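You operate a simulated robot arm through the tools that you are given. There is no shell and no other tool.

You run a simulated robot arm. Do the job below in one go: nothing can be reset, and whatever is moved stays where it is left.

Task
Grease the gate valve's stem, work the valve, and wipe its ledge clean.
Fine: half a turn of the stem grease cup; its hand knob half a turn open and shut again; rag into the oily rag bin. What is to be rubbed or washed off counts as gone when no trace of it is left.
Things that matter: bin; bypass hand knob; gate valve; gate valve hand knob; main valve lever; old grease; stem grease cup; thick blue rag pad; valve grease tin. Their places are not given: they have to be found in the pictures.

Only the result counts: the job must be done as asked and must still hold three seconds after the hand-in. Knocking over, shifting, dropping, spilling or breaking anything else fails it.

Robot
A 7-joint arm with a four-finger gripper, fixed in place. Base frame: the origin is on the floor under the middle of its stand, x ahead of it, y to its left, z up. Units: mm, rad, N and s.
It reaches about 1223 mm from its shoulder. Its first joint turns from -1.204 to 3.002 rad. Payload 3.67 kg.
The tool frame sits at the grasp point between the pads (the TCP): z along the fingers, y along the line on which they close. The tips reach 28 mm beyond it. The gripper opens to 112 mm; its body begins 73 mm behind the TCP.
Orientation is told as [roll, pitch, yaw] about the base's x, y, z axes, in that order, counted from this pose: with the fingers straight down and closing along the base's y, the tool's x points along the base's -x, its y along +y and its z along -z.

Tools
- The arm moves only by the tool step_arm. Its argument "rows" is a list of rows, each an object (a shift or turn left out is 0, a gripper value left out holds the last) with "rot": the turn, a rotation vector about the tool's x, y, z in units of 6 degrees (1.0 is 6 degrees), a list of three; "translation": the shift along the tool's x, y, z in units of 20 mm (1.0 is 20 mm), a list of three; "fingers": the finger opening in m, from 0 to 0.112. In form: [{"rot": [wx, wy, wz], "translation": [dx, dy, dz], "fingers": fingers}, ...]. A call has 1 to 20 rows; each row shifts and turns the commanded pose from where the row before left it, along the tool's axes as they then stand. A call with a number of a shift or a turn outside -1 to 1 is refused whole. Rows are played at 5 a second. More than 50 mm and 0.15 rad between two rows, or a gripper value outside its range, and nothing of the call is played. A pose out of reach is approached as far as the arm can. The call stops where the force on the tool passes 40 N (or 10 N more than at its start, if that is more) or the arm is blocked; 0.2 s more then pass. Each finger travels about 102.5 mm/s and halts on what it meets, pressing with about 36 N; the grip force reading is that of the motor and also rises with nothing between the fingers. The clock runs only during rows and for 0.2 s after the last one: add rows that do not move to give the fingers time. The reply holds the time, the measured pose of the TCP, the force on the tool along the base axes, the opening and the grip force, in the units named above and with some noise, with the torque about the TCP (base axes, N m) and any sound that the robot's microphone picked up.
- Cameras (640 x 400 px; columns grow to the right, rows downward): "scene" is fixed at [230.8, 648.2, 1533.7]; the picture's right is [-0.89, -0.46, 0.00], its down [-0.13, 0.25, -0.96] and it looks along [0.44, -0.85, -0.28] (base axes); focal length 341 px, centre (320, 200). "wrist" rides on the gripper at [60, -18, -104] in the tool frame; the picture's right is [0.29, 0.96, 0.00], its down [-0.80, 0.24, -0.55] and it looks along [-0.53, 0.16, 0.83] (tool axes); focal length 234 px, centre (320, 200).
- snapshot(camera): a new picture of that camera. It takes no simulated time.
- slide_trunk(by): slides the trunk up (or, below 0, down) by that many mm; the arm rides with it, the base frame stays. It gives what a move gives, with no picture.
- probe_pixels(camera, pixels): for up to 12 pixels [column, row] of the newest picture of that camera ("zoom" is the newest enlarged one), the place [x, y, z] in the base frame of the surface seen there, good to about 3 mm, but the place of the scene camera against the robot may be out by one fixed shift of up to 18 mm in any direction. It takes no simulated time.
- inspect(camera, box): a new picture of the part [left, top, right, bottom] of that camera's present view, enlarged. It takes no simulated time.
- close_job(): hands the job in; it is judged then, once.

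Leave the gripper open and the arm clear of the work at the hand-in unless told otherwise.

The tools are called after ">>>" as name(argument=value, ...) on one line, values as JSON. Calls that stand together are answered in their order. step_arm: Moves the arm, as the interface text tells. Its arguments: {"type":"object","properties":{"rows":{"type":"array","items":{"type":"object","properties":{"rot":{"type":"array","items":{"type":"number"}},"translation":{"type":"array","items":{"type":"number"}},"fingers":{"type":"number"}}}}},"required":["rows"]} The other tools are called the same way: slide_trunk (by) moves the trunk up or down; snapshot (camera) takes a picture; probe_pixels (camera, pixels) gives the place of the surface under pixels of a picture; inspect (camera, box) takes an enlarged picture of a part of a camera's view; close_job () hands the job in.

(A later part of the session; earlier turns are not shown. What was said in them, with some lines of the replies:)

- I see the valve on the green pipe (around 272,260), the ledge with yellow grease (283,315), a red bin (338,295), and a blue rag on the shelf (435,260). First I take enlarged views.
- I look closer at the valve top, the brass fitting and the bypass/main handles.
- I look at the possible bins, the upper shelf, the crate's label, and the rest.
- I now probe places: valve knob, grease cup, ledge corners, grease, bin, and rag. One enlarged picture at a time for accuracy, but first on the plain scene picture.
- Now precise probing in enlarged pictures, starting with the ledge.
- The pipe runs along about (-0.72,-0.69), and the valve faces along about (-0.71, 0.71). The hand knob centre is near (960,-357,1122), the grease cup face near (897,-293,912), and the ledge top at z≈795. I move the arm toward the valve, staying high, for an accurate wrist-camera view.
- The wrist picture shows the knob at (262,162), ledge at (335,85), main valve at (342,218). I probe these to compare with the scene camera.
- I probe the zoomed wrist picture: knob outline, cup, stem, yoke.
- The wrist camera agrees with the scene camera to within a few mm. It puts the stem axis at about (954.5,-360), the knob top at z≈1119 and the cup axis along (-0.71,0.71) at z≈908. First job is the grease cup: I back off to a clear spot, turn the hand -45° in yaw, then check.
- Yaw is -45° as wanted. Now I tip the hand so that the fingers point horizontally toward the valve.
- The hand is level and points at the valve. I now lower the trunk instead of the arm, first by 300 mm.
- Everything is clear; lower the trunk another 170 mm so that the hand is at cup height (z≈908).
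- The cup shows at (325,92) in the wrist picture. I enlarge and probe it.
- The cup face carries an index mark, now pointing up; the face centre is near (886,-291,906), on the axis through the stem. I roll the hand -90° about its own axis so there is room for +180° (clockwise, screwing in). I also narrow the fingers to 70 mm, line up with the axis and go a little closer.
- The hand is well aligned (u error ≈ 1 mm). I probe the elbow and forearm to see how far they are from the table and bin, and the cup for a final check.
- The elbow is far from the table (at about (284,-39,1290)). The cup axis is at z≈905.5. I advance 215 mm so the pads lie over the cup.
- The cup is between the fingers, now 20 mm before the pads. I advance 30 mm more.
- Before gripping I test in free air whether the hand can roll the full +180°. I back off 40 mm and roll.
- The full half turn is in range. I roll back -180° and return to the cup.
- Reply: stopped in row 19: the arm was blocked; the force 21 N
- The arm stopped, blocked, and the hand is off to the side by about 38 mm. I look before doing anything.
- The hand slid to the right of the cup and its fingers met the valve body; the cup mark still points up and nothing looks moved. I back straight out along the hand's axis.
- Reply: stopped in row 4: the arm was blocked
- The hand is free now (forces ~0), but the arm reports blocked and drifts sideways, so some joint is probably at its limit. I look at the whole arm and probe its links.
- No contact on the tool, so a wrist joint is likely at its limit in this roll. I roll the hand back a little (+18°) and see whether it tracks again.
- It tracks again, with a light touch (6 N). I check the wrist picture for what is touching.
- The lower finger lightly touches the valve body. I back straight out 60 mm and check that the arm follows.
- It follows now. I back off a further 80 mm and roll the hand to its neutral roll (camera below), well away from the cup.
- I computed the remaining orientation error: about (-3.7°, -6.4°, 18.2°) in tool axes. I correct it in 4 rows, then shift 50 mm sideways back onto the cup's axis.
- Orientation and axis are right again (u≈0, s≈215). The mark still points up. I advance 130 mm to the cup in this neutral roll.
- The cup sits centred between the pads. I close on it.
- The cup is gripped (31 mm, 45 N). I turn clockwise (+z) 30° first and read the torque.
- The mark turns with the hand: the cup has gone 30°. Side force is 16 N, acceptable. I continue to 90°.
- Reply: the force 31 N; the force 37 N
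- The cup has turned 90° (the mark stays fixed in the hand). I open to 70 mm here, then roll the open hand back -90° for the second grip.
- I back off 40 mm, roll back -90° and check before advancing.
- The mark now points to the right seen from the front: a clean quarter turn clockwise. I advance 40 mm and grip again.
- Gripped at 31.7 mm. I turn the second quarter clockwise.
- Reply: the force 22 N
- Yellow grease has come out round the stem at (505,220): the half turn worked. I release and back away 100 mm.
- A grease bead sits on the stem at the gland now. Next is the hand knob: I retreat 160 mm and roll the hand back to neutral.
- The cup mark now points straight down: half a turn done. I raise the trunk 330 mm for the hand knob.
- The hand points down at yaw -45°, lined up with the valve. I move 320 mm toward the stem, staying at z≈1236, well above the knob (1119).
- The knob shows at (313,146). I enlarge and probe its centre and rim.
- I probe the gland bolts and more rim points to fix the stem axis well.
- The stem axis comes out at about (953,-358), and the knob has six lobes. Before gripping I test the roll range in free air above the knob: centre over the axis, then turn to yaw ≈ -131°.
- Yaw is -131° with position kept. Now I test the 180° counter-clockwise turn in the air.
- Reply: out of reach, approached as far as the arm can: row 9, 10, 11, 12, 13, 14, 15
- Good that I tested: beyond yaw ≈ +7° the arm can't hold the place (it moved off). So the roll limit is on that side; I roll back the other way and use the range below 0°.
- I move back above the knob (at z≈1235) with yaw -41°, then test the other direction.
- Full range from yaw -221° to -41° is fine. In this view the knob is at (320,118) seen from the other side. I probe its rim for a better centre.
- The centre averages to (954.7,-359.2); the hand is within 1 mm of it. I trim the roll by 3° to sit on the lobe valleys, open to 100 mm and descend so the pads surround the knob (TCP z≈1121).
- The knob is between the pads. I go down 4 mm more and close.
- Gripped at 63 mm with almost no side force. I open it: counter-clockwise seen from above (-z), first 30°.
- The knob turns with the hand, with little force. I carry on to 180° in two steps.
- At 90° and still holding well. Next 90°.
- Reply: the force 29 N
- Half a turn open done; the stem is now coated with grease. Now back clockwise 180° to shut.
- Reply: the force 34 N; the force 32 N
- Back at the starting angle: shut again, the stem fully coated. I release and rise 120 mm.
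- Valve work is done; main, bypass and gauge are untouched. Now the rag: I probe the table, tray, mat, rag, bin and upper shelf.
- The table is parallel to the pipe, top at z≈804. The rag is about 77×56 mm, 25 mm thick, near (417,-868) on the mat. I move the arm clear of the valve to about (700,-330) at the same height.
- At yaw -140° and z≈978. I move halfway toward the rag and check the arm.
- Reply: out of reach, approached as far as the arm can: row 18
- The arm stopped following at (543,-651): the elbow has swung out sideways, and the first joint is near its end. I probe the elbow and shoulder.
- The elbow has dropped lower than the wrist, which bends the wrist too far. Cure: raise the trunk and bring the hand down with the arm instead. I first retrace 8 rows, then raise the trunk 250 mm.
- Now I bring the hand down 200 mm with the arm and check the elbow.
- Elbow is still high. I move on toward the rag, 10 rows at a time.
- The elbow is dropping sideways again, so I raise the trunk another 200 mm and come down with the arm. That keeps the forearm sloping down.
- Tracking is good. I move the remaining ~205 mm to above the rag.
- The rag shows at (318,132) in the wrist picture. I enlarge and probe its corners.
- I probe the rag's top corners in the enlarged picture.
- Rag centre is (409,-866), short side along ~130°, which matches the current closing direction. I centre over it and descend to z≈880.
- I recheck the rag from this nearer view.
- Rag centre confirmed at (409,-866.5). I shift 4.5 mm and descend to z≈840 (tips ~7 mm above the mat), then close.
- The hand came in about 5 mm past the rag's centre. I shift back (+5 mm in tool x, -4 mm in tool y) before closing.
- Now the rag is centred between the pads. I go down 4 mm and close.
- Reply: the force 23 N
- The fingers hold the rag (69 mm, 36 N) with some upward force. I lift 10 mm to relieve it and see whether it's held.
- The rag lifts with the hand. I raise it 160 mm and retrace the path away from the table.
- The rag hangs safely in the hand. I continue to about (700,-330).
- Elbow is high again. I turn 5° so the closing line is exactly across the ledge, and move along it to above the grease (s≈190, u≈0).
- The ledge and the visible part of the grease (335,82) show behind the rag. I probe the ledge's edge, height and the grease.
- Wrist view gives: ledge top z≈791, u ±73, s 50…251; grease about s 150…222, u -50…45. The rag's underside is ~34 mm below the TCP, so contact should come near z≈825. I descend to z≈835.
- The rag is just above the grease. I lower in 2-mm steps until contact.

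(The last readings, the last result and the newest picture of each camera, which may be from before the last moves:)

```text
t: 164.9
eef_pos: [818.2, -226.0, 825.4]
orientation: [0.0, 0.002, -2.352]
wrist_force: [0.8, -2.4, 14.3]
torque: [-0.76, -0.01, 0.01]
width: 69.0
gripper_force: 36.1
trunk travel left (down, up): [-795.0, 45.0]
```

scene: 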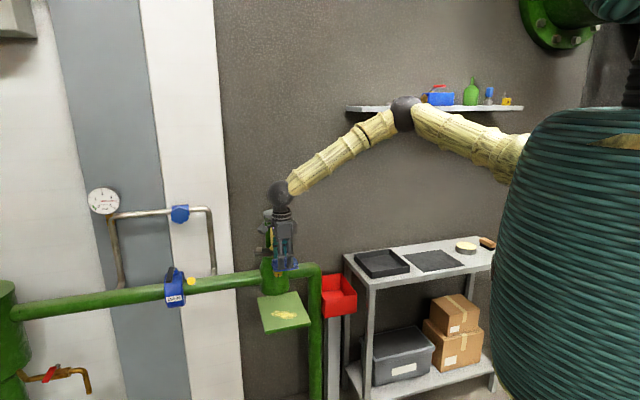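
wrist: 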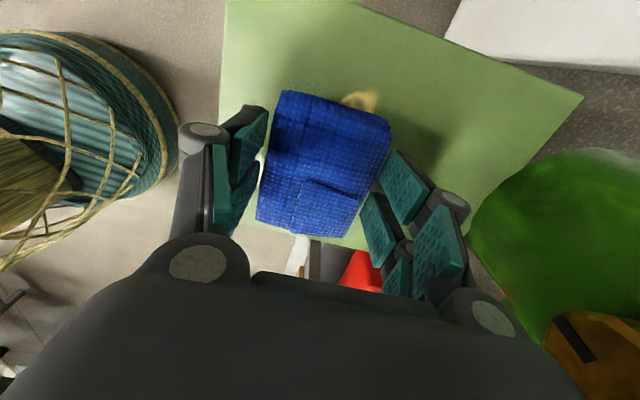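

Contact with 14 N. I start wiping along the ledge: to u≈-33, then to u≈+33, slowly.

>>> step_arm(rows=[{"translation": [-0.5, 0, 0]}, {"translation": [-0.5, 0, 0]}, {"translation": [-0.5, 0, 0]}, {"translation": [0.5, 0, 0]}, {"translation": [0.5, 0, 0]}, {"translation": [0.5, 0, 0]}, {"translation": [0.5, 0, 0]}, {"translation": [0.5, 0, 0]}, {"translation": [0.5, 0, 0]}, {"translation": [0.3, 0, 0]}])

>>> inspect(camera="scene", box=[250, 275, 330, 340])

>>> snapshot(camera="wrist")

```text
t: 167.2
eef_pos: [841.1, -201.3, 825.7]
orientation: [-0.001, 0.002, -2.352]
wrist_force: [-6.2, -5.4, 18.9]
torque: [-0.31, 0.1, -0.04]
width: 69.2
gripper_force: 36.0
trunk travel left (down, up): [-795.0, 45.0]
```

```text
6.15 times, centred on (290, 308) of scene
```

zoom: 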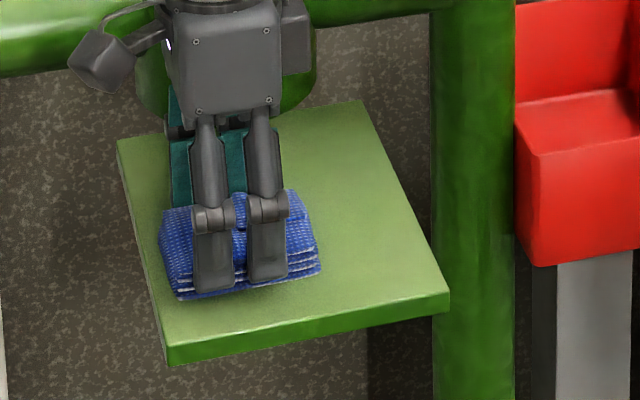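

```text
taken
```

wrist: 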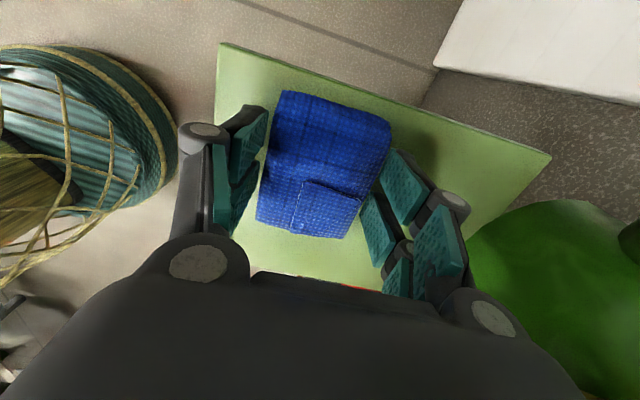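

The swept part is clean. I wipe two more lanes: 14 mm nearer the valve, then 14 mm nearer the front edge.

>>> step_arm(rows=[{"translation": [0, 0.35, 0]}, {"translation": [0, 0.4, 0]}, {"translation": [-0.5, 0, 0]}, {"translation": [-0.5, 0, 0]}, {"translation": [-0.5, 0, 0]}, {"translation": [-0.5, 0, 0]}, {"translation": [-0.5, 0, 0]}, {"translation": [-0.5, 0, 0]}, {"translation": [-0.4, 0, 0]}, {"translation": [0, -0.5, 0]}, {"translation": [0, -0.5, 0]}, {"translation": [0, -0.5, 0]}, {"translation": [0.5, 0, 0]}, {"translation": [0.5, 0, 0]}, {"translation": [0.5, 0, 0]}, {"translation": [0.5, 0, 0]}, {"translation": [0.5, 0, 0]}, {"translation": [0.5, 0, 0]}, {"translation": [0.4, 0, 0]}])

>>> snapshot(camera="wrist")

>>> inspect(camera="scene", box=[250, 275, 330, 340])

```text
t: 171.2
eef_pos: [832.4, -190.6, 824.7]
orientation: [0.0, 0.002, -2.35]
wrist_force: [-6.5, -4.8, 20.8]
torque: [-0.16, 0.16, -0.06]
width: 68.9
gripper_force: 36.2
trunk travel left (down, up): [-795.0, 45.0]
```

```text
taken
```

wrist: 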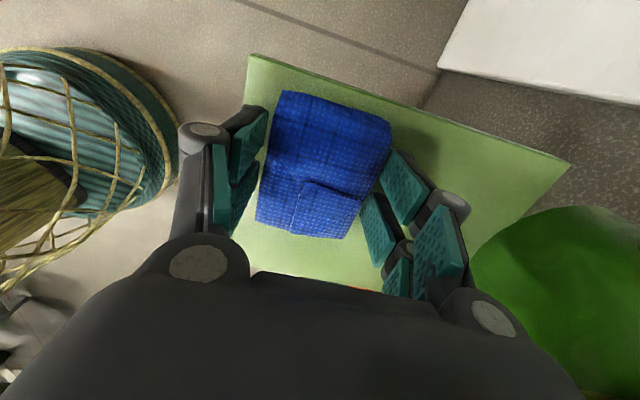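

```text
6.15 times, centred on (290, 308) of scene
```

zoom: 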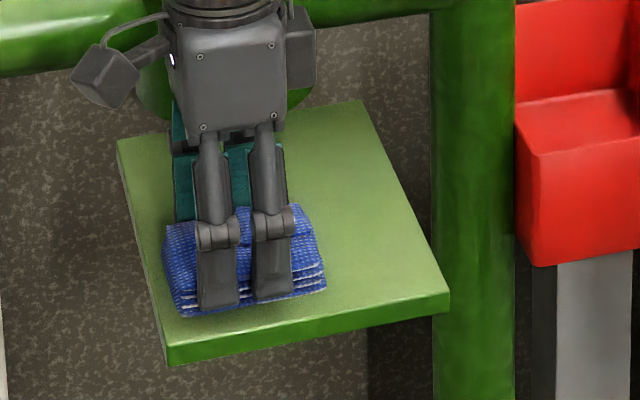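

One more round over the middle and the valve-side lane, then lift off and look.

>>> step_arm(rows=[{"translation": [0, 0.5, 0]}, {"translation": [0, 0.5, 0]}, {"translation": [0, 0.5, 0]}, {"translation": [0, 0.25, 0]}, {"translation": [-0.5, 0, 0]}, {"translation": [-0.5, 0, 0]}, {"translation": [-0.5, 0, 0]}, {"translation": [-0.5, 0, 0]}, {"translation": [-0.5, 0, 0]}, {"translation": [-0.5, 0, 0]}, {"translation": [-0.4, 0, 0]}, {"translation": [0, -0.5, 0]}, {"translation": [0, -0.5, 0]}, {"translation": [0.5, 0, 0]}, {"translation": [0.5, 0, 0]}, {"translation": [0.5, 0, 0]}, {"translation": [0, 0, -0.5]}, {"translation": [0, 0, -1]}, {"translation": [0, 0, -1]}, {"translation": [0, 0, -1]}])

>>> step_arm(rows=[{"translation": [0, 0, -1]}, {"translation": [0, 0, -1]}, {"translation": [0, 0, -1]}, {"translation": [0, 0, -1]}, {"translation": [0, 0, -1]}])

>>> snapshot(camera="wrist")

>>> inspect(camera="scene", box=[250, 285, 322, 335])

```text
t: 175.3
eef_pos: [814.9, -226.4, 893.5]
orientation: [-0.004, 0.0, -2.35]
wrist_force: [-0.3, -0.1, -0.3]
torque: [0.0, -0.05, 0.02]
width: 68.8
gripper_force: 36.1
trunk travel left (down, up): [-795.0, 45.0]
```

```text
t: 176.6
eef_pos: [817.1, -227.4, 995.2]
orientation: [-0.003, 0.0, -2.351]
wrist_force: [-0.7, 0.5, 0.2]
torque: [0.0, -0.01, -0.02]
width: 69.1
gripper_force: 36.1
trunk travel left (down, up): [-795.0, 45.0]
```

```text
taken
```

wrist: 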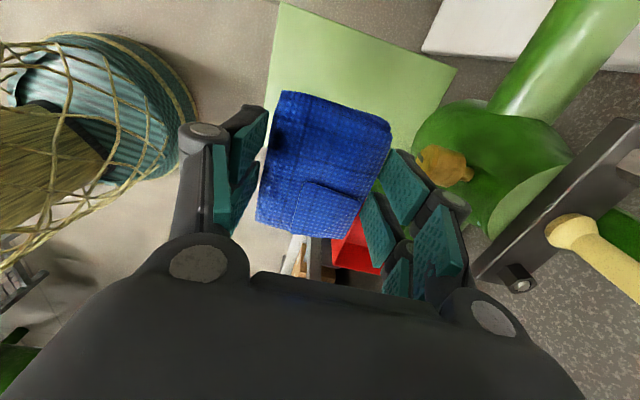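

```text
8.00 times, centred on (286, 310) of scene
```

zoom: 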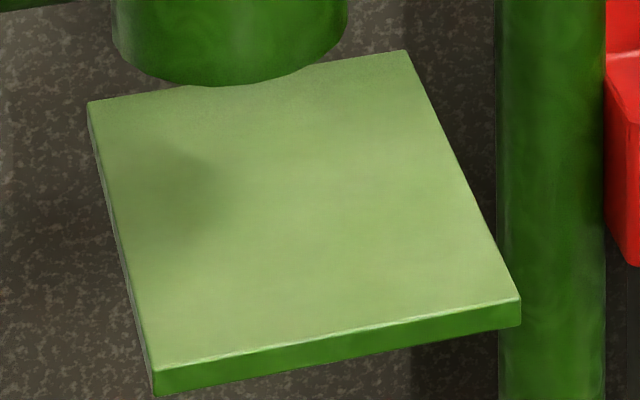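

The ledge looks clean (the dark patch is the arm's shadow). I check at higher magnification for any trace.

>>> inspect(camera="scene", box=[262, 300, 306, 328])

>>> inspect(camera="wrist", box=[260, 0, 470, 140])

>>> inspect(camera="scene", box=[305, 265, 385, 325])

>>> probe_pixels(camera="zoom", pixels=[[190, 235], [398, 193], [292, 58], [170, 75], [230, 185], [280, 165], [240, 200], [350, 170], [175, 190], [340, 130], [200, 120], [290, 140]])

```text
14.29 times, centred on (284, 314) of scene
```

zoom: 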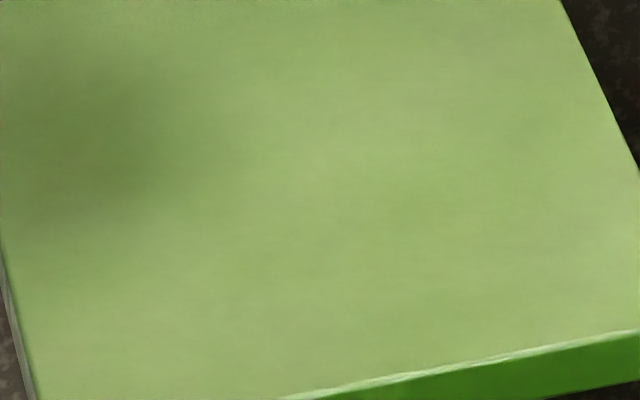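

```text
2.86 times, centred on (365, 70) of wrist
```

zoom: 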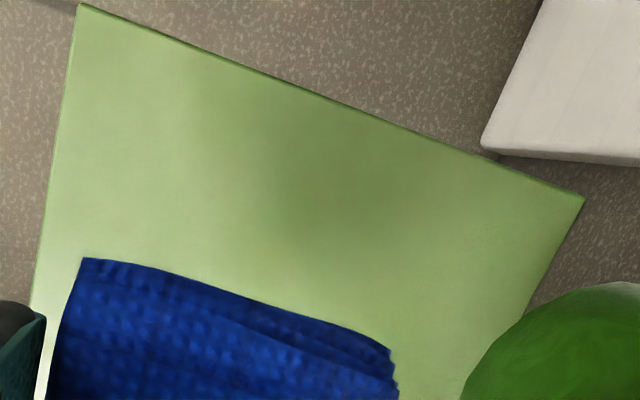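

```text
6.67 times, centred on (345, 295) of scene
```

zoom: 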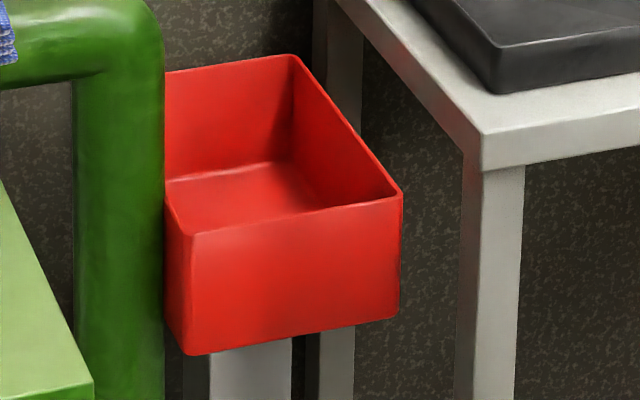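

```text
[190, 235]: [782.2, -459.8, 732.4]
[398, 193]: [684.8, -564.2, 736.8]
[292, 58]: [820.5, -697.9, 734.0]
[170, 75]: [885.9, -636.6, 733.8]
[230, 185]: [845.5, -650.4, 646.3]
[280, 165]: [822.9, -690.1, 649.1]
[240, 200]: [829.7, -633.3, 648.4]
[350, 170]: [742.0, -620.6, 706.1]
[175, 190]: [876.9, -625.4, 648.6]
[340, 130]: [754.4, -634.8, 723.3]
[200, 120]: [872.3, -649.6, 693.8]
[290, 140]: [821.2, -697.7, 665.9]
```

No trace left on the ledge. Now the bin: seen at (338,295), rim z≈731, about 143×190 mm, right next to the vertical pipe. I turn the hand to yaw -45° so its camera box faces away from the pipe.

>>> step_arm(rows=[{"rot": [0, 0, -1]}, {"rot": [0, 0, -1]}, {"rot": [0, 0, -1]}, {"rot": [0, 0, -1]}, {"rot": [0, 0, -1]}, {"rot": [0, 0, -1]}, {"rot": [0, 0, -1]}, {"rot": [0, 0, -1]}, {"rot": [0, 0, -1]}, {"rot": [0, 0, -1]}, {"rot": [0, 0, -1]}, {"rot": [0, 0, -1]}, {"rot": [0, 0, -1]}, {"rot": [0, 0, -1]}, {"rot": [0, 0, -1]}])

>>> step_arm(rows=[{"translation": [-0.27, -0.955, -0.1]}, {"translation": [-0.27, -0.955, -0.1]}, {"translation": [-0.27, -0.955, -0.1]}, {"translation": [-0.27, -0.955, -0.1]}, {"translation": [-0.27, -0.955, -0.1]}, {"translation": [-0.27, -0.955, -0.1]}, {"translation": [-0.27, -0.955, -0.1]}, {"translation": [-0.27, -0.955, -0.1]}, {"translation": [-0.27, -0.955, -0.1]}, {"translation": [-0.27, -0.955, -0.1]}])

>>> snapshot(camera="wrist")

>>> snapshot(camera="scene")

```text
t: 179.8
eef_pos: [817.4, -228.0, 993.6]
orientation: [0.001, 0.002, -0.778]
wrist_force: [0.4, -0.5, 0.3]
torque: [0.0, 0.02, 0.0]
width: 69.1
gripper_force: 35.8
trunk travel left (down, up): [-795.0, 45.0]
```

```text
t: 181.9
eef_pos: [720.9, -402.7, 1014.0]
orientation: [0.001, 0.003, -0.781]
wrist_force: [-0.5, -0.2, -0.6]
torque: [0.02, 0.01, 0.02]
width: 69.1
gripper_force: 35.6
trunk travel left (down, up): [-795.0, 45.0]
```

```text
taken
```

wrist: 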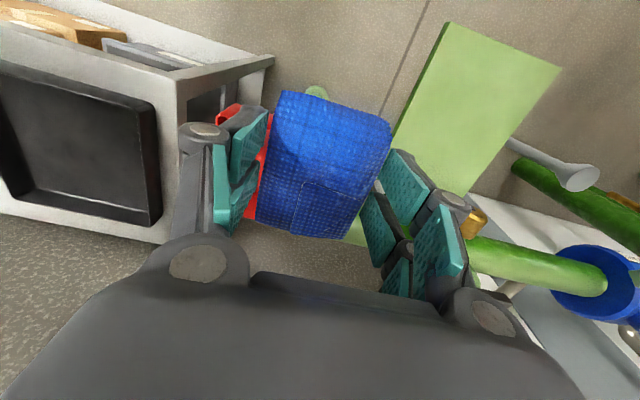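

```text
taken
```

scene: 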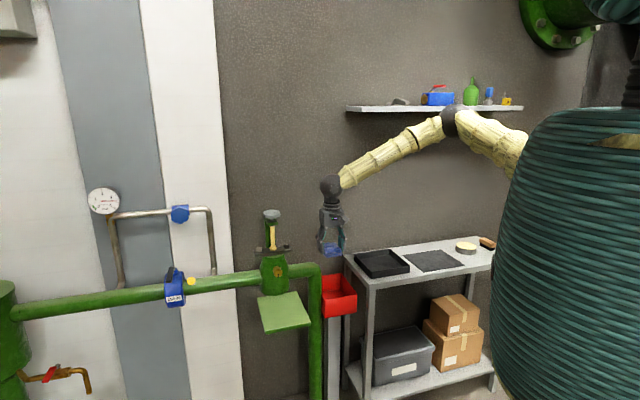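

The ledge is clean in this view too. I move on to above the bin.

>>> step_arm(rows=[{"translation": [-0.968, -0.433, 0]}, {"translation": [-0.968, -0.433, 0]}, {"translation": [-0.968, -0.433, 0]}, {"translation": [-0.968, -0.433, 0]}, {"translation": [-0.968, -0.433, 0]}, {"translation": [-0.968, -0.433, 0]}, {"translation": [-0.968, -0.433, 0]}, {"translation": [-0.968, -0.433, 0]}, {"translation": [-0.968, -0.433, 0]}, {}])

>>> snapshot(camera="wrist")

>>> snapshot(camera="scene")

```text
t: 184.2
eef_pos: [790.7, -580.5, 1014.1]
orientation: [-0.001, 0.002, -0.78]
wrist_force: [0.4, 0.1, -0.6]
torque: [-0.01, 0.01, -0.01]
width: 69.1
gripper_force: 35.7
trunk travel left (down, up): [-795.0, 45.0]
```

```text
taken
```

wrist: 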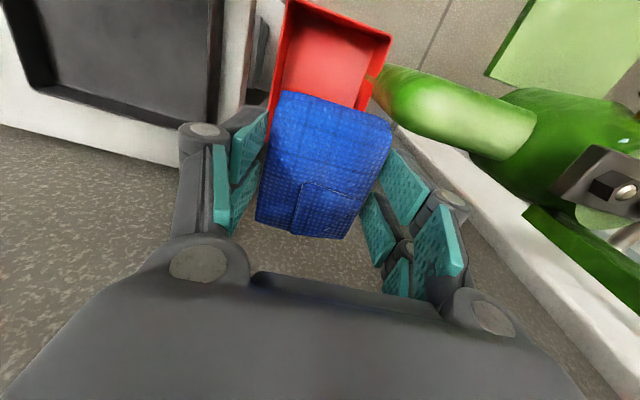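

```text
taken
```

scene: 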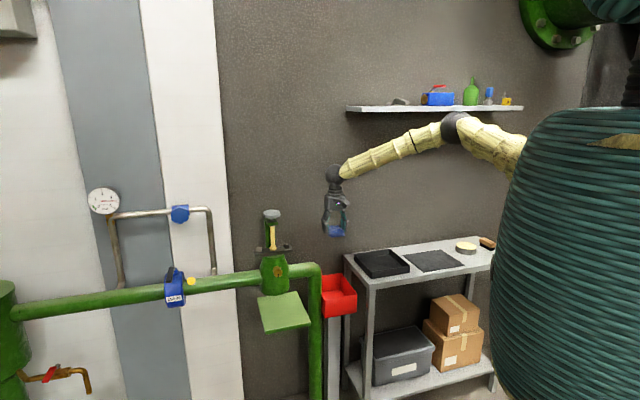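

The bin shows at (330,55) in the wrist picture. I probe its rim and floor.

>>> inspect(camera="wrist", box=[255, 0, 415, 120])

>>> probe_pixels(camera="zoom", pixels=[[140, 8], [535, 145], [330, 70], [105, 230], [100, 330], [450, 360], [250, 250], [350, 200], [460, 310], [510, 250], [130, 100], [300, 300]])

```text
3.33 times, centred on (335, 60) of wrist
```

zoom: 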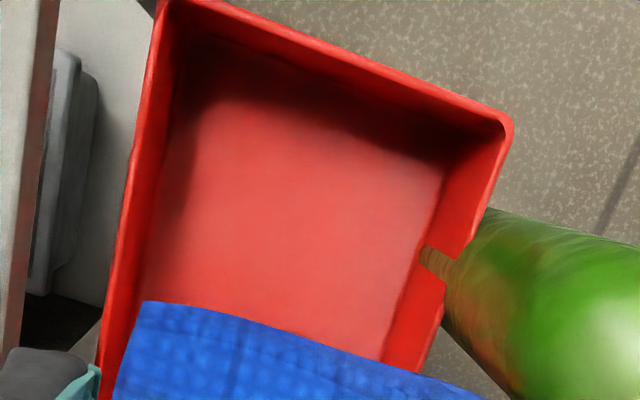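

```text
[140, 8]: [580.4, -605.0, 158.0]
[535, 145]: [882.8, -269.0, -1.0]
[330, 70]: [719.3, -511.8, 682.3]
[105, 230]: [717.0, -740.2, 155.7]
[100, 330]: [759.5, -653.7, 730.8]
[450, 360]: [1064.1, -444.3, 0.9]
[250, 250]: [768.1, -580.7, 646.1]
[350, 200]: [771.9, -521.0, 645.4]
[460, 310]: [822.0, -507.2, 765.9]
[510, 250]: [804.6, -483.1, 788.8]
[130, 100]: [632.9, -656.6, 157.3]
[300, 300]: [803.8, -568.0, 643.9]
```

There's a small brown thing at the bin's rim next to the pipe (371,79). I look closer, and probe the rim exactly.

>>> inspect(camera="wrist", box=[350, 50, 410, 100])

>>> probe_pixels(camera="wrist", pixels=[[287, 4], [390, 36], [384, 57], [371, 79], [365, 79], [376, 80], [278, 50], [272, 100], [340, 20], [366, 106], [372, 100], [380, 90]])

>>> inspect(camera="scene", box=[300, 255, 370, 325])

```text
8.00 times, centred on (380, 75) of wrist
```

zoom: 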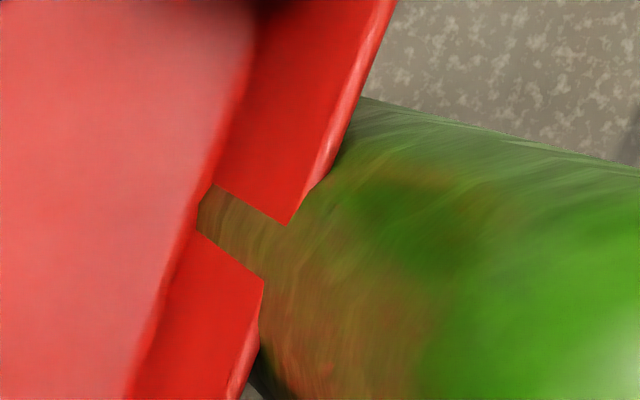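

```text
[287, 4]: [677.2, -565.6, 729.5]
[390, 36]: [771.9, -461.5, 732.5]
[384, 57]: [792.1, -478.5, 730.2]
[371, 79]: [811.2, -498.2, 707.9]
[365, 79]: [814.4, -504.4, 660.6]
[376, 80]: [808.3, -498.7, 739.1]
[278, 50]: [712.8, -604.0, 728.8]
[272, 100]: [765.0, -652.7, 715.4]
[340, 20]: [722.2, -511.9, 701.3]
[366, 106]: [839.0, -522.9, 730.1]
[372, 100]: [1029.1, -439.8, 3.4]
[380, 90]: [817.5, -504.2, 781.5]
```

```text
5.71 times, centred on (335, 290) of scene
```

zoom: 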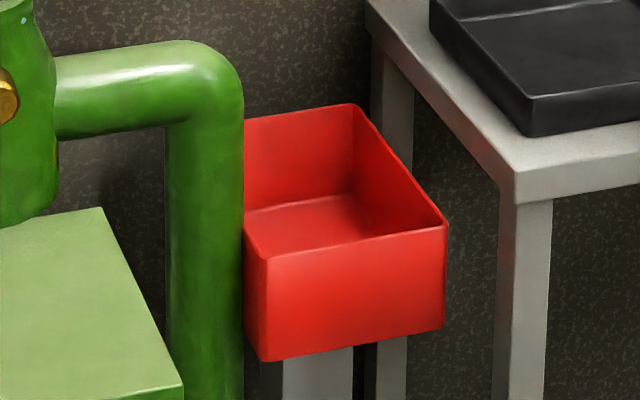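

The pipe just grazes the bin's wall there. Bin measured by the wrist camera: u -344…-199, s -137…55, rim z≈730, floor 645. The hand is over its centre; I shift 8 mm away from the pipe and lower with the trunk by 200 mm.

>>> step_arm(rows=[{"translation": [0, -0.4, 0]}, {}])

>>> slide_trunk(by=-200)

>>> snapshot(camera="scene")

>>> snapshot(camera="wrist")

>>> inspect(camera="scene", box=[280, 200, 400, 320])

```text
t: 184.8
eef_pos: [784.8, -586.7, 1013.7]
orientation: [0.0, 0.002, -0.779]
wrist_force: [-0.1, -0.1, 0.0]
torque: [-0.01, -0.01, -0.04]
width: 69.0
gripper_force: 36.1
trunk travel left (down, up): [-795.0, 45.0]
```

```text
t: 186.9
eef_pos: [783.9, -586.9, 813.2]
orientation: [0.0, 0.002, -0.779]
wrist_force: [-0.1, 0.4, -0.1]
torque: [-0.02, 0.0, -0.05]
width: 69.1
gripper_force: 35.9
trunk travel left (down, up): [-595.0, 245.0]
```

```text
taken
```

scene: 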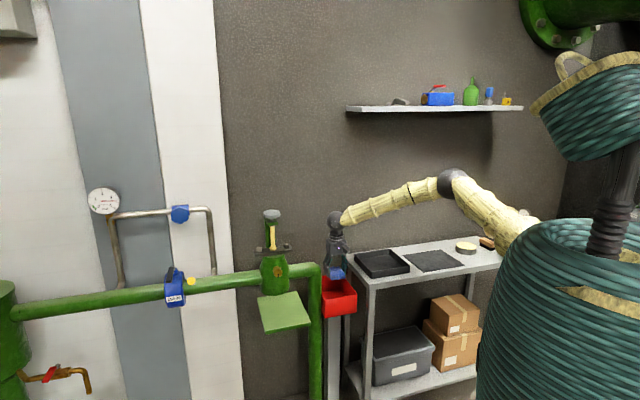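

```text
taken
```

wrist: 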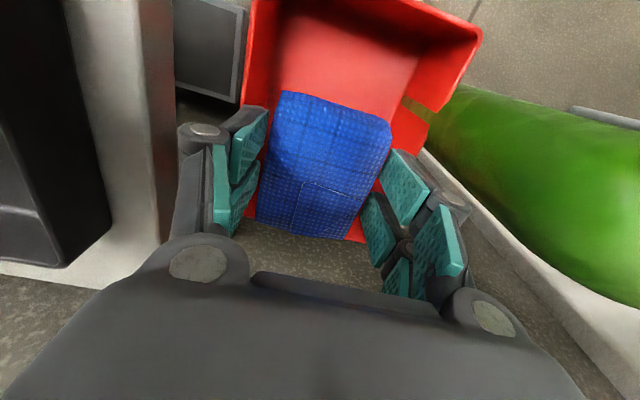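

```text
3.33 times, centred on (340, 260) of scene
```

zoom: 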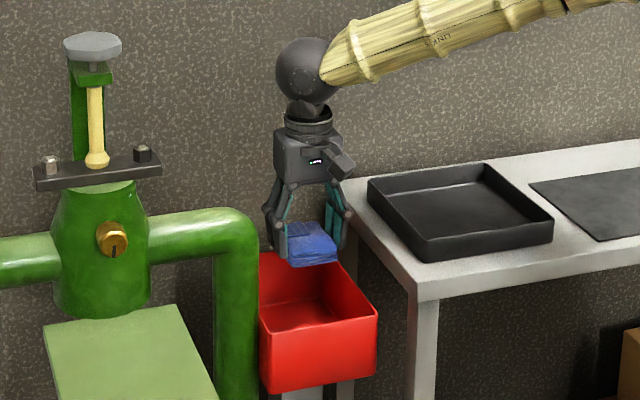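

The rag is right over the opening. I lower another 65 mm (TCP ≈ 748, tips just inside the rim).

>>> slide_trunk(by=-65)

>>> snapshot(camera="wrist")

>>> inspect(camera="scene", box=[290, 220, 390, 320])

```text
t: 188.0
eef_pos: [784.2, -585.6, 747.5]
orientation: [-0.001, 0.001, -0.779]
wrist_force: [-0.3, -0.5, 0.7]
torque: [-0.02, -0.03, -0.03]
width: 69.0
gripper_force: 36.1
trunk travel left (down, up): [-530.0, 310.0]
```

```text
taken
```

wrist: 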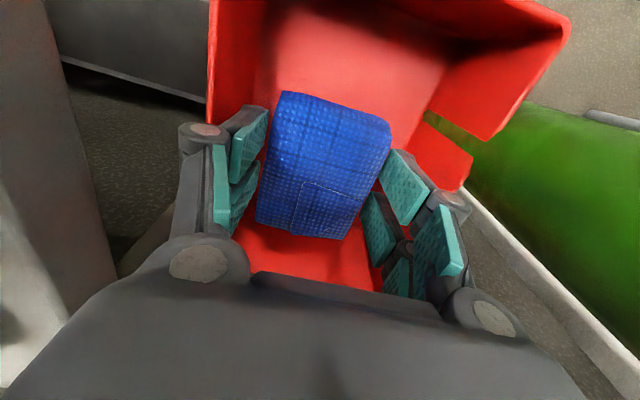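

```text
4.00 times, centred on (340, 270) of scene
```

zoom: 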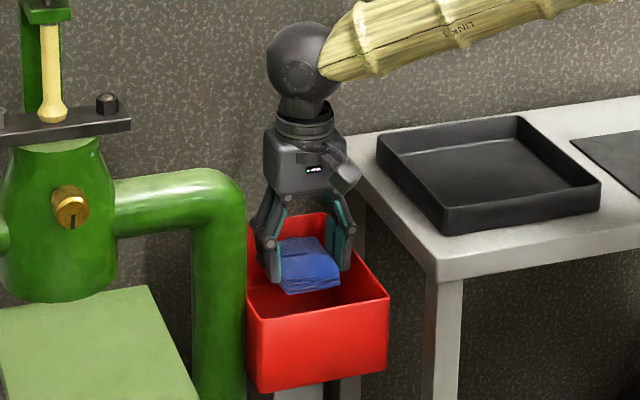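

Rag hangs inside the rim. I open to 85 mm to let it drop the few cm onto the bin floor.

>>> step_arm(rows=[{"fingers": 0.085}, {"fingers": 0.085}, {"fingers": 0.085}, {}])

>>> snapshot(camera="wrist")

>>> inspect(camera="scene", box=[290, 220, 390, 320])

```text
t: 189.0
eef_pos: [783.8, -586.2, 748.7]
orientation: [-0.001, 0.002, -0.779]
wrist_force: [-0.1, -0.2, 0.0]
torque: [-0.02, -0.02, 0.02]
width: 85.1
gripper_force: 0.0
trunk travel left (down, up): [-530.0, 310.0]
```

```text
taken
```

wrist: 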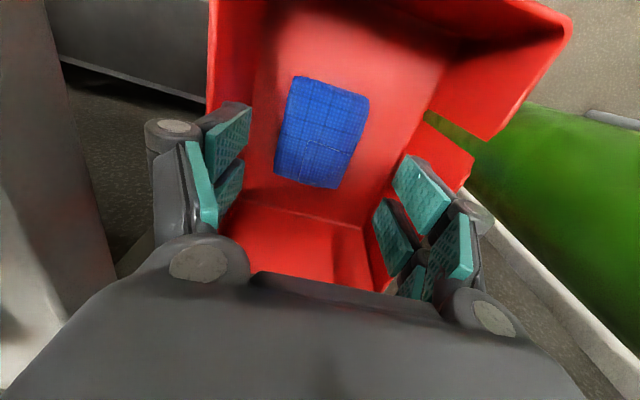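

```text
4.00 times, centred on (340, 270) of scene
```

zoom: 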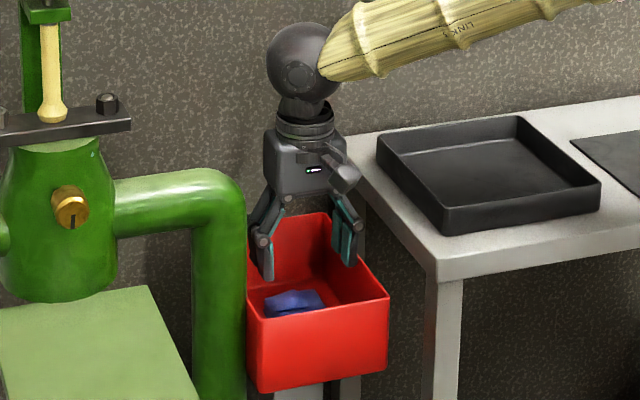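

The rag lies flat in the bin. I raise the trunk 280 mm straight up and back away.

>>> slide_trunk(by=280)

>>> step_arm(rows=[{"translation": [1, 0.3, 0], "fingers": 0.112}, {"translation": [1, 0.3, 0]}, {"translation": [1, 0.3, 0]}, {"translation": [1, 0.3, 0]}, {"translation": [1, 0.3, 0]}, {"translation": [1, 0.3, 0]}, {"translation": [1, 0.3, 0]}, {"translation": [1, 0.3, 0]}, {"translation": [1, 0.3, 0]}, {"translation": [1, 0, 0]}, {"translation": [1, 0, 0]}, {"translation": [1, 0, 0]}, {"translation": [1, 0, 0]}, {"translation": [1, 0, 0]}, {"translation": [1, 0, 0]}, {"translation": [1, 0, 0]}])

>>> snapshot(camera="scene")

>>> snapshot(camera="wrist")

>>> inspect(camera="scene", box=[220, 195, 380, 345])

>>> inspect(camera="scene", box=[250, 285, 322, 335])

```text
t: 191.8
eef_pos: [783.9, -587.3, 1027.1]
orientation: [0.001, 0.002, -0.78]
wrist_force: [-0.1, -1.5, -0.1]
torque: [-0.01, 0.02, -0.03]
width: 85.0
gripper_force: 0.1
trunk travel left (down, up): [-810.0, 30.0]
```

```text
t: 195.2
eef_pos: [593.7, -322.7, 1027.6]
orientation: [-0.001, 0.002, -0.779]
wrist_force: [-0.1, -0.4, -0.5]
torque: [-0.01, 0.0, 0.02]
width: 111.9
gripper_force: 0.1
trunk travel left (down, up): [-810.0, 30.0]
```

```text
taken
```

scene: 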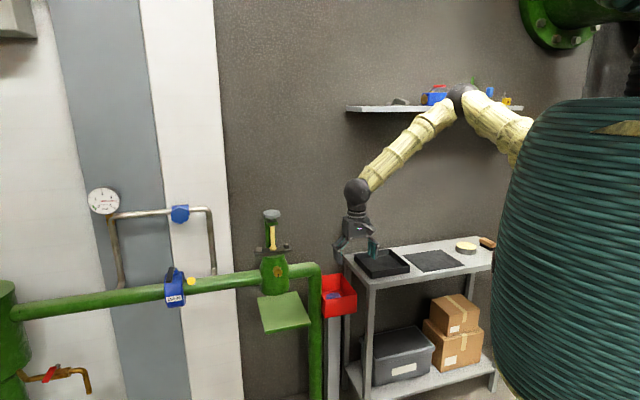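

```text
taken
```

wrist: 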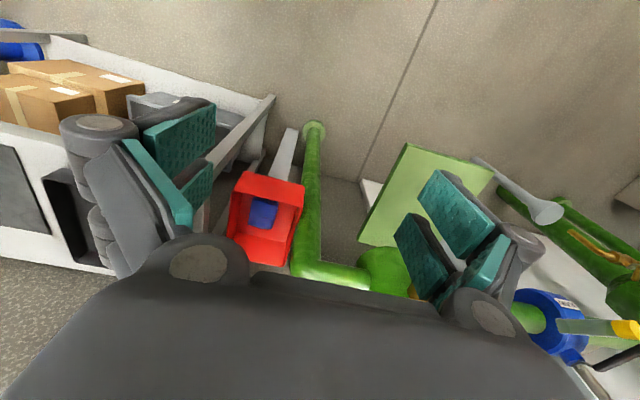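

```text
2.67 times, centred on (300, 270) of scene
```

zoom: 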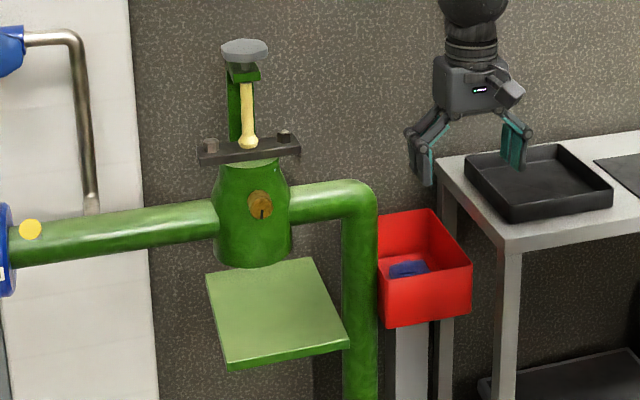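

```text
8.00 times, centred on (286, 310) of scene
```

zoom: 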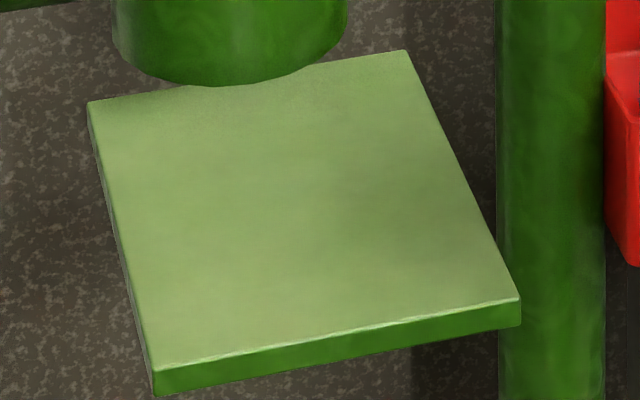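

All looks right. A last check of the knob's angle and the cup mark against the start pictures, and of the untouched valves.

>>> inspect(camera="scene", box=[248, 200, 304, 240])

>>> inspect(camera="scene", box=[244, 235, 324, 285])

>>> inspect(camera="scene", box=[80, 170, 240, 320])

```text
10.00 times, centred on (276, 220) of scene
```

zoom: 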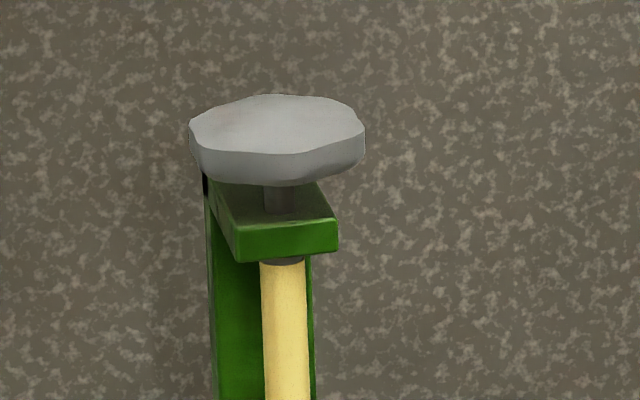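

```text
8.00 times, centred on (284, 260) of scene
```

zoom: 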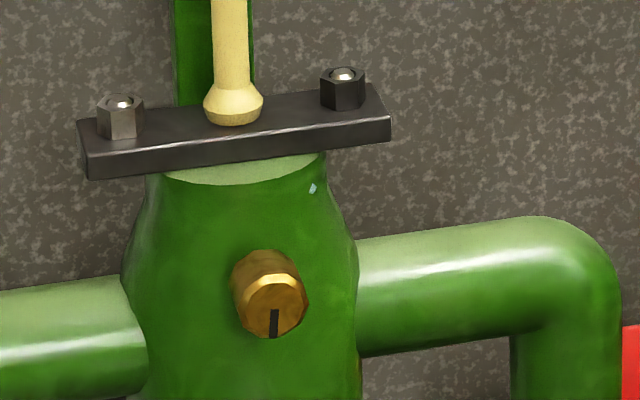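

```text
2.67 times, centred on (160, 245) of scene
```

zoom: 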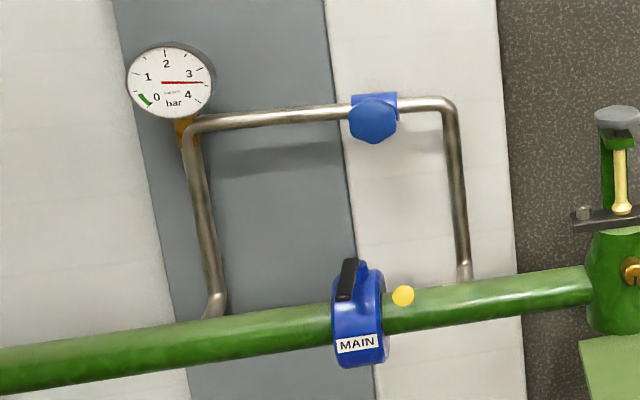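

The knob stands exactly as at the start (shut), the cup mark points down (half a turn) and the stem is greased. The ledge is clean and the rag is in the bin. The main lever, bypass and gauge are unchanged, and the hand is open and clear. I hand in.

>>> close_job()

```text
The job is handed in.
```

The job is done and handed in; I have no verdict back yet. The last pictures before the hand-in show:

- **Stem grease cup:** turned half a turn clockwise, with its mark now pointing straight down. Grease came out at the gland.
- **Gate valve hand knob:** turned half a turn counter-clockwise (open) and back to its starting angle (shut). Working it coated the stem with grease.
- **Ledge:** wiped with the blue rag pad. No trace of old grease shows, even enlarged.
- **Rag:** lying flat in the red bin, the only open bin I could find.
- **Everything else:** the main valve lever and bypass hand knob were not touched and look as they did at the start. I did not use the grease tin. The gripper was open and the arm clear of the work.

While lining up on the grease cup, the arm ran into a joint limit. The fingers slid to one side and pressed on the valve body with about 20 N. I backed off and saw nothing moved or damaged.
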